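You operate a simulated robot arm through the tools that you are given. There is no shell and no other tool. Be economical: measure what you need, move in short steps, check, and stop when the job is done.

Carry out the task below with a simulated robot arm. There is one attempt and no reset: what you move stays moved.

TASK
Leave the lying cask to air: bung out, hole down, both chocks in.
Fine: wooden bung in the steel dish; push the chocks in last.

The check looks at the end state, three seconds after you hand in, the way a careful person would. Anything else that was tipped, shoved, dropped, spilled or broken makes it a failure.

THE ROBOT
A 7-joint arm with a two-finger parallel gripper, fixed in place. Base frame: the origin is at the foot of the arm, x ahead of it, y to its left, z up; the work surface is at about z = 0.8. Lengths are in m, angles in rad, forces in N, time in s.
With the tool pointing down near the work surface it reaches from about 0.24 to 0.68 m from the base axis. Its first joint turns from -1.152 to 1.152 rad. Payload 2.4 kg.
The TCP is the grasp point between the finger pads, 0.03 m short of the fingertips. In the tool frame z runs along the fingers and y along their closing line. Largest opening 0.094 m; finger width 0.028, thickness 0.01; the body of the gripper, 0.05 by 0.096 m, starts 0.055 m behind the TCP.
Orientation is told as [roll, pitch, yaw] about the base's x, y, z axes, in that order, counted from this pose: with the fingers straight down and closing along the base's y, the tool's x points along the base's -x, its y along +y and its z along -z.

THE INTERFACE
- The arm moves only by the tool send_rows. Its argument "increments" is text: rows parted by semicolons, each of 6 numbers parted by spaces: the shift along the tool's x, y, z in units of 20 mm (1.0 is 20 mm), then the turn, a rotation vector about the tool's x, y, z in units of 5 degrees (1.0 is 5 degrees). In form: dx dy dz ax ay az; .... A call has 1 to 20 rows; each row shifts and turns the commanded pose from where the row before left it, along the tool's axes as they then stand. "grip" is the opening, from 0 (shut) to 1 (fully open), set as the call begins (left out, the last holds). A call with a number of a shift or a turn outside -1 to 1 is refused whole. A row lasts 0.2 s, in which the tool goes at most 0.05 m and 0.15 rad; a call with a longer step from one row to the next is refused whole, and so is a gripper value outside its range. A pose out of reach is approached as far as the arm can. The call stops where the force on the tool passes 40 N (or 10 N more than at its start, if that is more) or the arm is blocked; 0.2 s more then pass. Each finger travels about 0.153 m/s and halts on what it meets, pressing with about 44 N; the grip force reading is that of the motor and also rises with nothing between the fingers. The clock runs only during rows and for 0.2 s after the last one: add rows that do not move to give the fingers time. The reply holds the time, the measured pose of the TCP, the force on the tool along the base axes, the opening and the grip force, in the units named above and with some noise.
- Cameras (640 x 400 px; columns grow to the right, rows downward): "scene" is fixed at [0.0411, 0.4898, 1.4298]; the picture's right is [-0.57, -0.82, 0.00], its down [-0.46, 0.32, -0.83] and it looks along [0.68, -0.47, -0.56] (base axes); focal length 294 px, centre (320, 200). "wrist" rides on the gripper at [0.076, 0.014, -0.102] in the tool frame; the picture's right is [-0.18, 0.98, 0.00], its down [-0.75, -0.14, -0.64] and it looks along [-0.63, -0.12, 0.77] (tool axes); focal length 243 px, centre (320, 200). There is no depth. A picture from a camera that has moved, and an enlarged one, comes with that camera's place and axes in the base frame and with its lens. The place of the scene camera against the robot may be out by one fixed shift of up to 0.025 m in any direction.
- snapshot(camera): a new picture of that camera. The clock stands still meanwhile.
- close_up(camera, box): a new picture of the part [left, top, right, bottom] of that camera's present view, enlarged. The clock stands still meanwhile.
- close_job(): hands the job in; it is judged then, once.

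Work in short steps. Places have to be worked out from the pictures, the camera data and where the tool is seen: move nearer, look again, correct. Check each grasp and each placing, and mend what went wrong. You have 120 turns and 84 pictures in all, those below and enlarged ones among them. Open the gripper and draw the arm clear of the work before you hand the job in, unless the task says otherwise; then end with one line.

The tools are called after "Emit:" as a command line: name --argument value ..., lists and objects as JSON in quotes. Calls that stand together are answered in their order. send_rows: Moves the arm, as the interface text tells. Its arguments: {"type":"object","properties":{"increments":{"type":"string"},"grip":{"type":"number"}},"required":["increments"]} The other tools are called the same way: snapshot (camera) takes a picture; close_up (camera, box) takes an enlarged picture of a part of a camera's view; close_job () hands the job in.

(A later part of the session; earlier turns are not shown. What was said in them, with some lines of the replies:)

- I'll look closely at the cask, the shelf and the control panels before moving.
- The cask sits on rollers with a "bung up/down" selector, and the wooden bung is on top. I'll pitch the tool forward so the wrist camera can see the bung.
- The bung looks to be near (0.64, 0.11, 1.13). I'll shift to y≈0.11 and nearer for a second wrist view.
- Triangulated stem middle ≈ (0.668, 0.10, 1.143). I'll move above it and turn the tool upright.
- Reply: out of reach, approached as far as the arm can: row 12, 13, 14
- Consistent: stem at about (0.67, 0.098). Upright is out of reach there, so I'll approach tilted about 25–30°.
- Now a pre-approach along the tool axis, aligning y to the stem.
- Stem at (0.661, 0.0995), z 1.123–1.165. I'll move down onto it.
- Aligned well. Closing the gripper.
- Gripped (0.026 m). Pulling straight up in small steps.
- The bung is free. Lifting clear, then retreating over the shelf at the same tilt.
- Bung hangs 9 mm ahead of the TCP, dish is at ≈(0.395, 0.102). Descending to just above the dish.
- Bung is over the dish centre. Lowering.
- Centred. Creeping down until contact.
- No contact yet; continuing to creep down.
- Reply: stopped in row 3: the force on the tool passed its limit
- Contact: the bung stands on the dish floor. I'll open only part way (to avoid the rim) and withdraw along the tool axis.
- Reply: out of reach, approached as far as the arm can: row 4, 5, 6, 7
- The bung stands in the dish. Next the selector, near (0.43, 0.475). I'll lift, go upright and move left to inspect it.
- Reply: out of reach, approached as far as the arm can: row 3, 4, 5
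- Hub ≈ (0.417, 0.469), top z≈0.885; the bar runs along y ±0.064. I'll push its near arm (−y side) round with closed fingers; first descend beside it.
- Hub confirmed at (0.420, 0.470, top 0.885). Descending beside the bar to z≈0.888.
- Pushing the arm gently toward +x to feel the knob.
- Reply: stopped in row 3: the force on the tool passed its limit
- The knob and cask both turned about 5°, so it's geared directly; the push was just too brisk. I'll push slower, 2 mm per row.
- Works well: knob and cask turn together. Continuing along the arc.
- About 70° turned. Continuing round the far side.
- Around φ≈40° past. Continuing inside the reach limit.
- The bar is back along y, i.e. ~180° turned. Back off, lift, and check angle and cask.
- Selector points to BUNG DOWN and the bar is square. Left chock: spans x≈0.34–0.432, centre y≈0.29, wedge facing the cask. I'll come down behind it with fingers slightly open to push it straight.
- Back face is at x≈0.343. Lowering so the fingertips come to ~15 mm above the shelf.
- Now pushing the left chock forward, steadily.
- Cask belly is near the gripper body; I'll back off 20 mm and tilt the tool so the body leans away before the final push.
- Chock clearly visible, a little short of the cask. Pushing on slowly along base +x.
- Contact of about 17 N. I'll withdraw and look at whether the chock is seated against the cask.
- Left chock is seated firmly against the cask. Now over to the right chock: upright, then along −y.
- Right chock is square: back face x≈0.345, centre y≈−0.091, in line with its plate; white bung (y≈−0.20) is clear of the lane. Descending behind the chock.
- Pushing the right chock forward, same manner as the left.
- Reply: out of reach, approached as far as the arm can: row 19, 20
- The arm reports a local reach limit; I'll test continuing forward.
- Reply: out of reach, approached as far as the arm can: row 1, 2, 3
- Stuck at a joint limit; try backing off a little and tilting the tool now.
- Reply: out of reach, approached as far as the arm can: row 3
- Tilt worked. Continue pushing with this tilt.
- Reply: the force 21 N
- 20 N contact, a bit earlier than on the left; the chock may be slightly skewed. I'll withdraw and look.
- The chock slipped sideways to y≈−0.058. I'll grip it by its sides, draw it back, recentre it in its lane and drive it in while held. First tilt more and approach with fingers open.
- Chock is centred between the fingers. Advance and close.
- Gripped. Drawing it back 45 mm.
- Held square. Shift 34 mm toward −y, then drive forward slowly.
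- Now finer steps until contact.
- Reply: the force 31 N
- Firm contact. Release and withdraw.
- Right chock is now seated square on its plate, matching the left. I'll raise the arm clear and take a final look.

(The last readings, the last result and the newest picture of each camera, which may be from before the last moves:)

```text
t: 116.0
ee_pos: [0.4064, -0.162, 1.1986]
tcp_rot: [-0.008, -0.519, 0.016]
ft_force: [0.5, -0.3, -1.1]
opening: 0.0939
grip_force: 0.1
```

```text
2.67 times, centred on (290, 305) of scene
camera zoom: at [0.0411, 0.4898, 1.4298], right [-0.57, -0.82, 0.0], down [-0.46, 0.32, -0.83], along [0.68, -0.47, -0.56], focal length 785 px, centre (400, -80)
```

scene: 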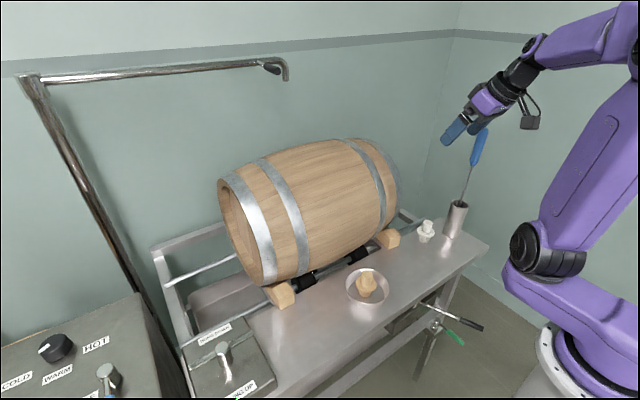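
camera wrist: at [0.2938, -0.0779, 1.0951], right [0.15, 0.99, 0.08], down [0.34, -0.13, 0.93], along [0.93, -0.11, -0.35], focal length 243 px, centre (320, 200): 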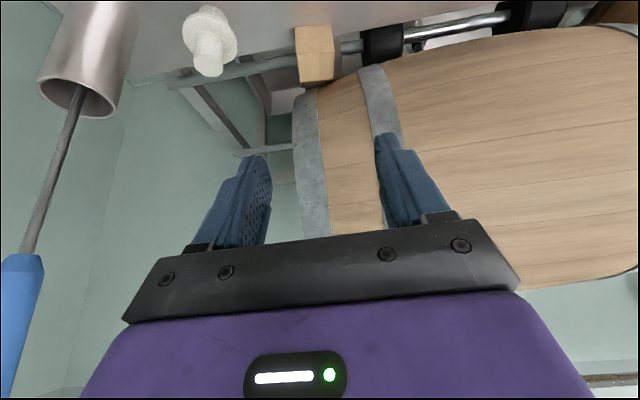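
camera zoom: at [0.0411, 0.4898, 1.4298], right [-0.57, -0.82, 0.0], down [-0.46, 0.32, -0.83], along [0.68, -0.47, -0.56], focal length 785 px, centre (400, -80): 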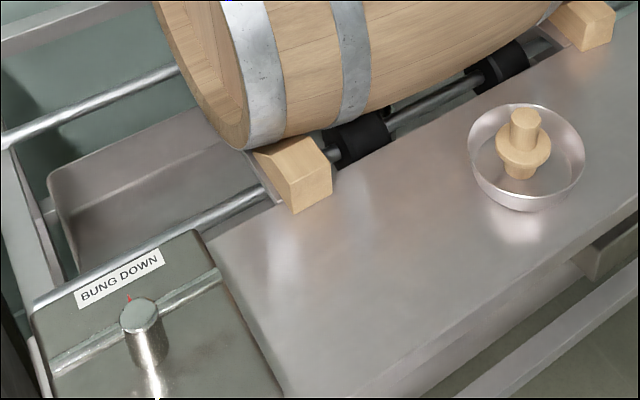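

The bung is in the dish, the pointer is at BUNG DOWN, both chocks are in and the arm is clear, so I'm handing in.

Emit:
close_job

```text
The job is handed in.
```

The cask is set to air and handed in: the wooden bung is in the steel dish, the selector is turned to BUNG DOWN, and both chocks are pushed against the cask. The hole itself can't be seen from above; I judged it down from the selector, which turned the cask with it. The right chock slipped sideways on the first push, so I drew it back and re-seated it.
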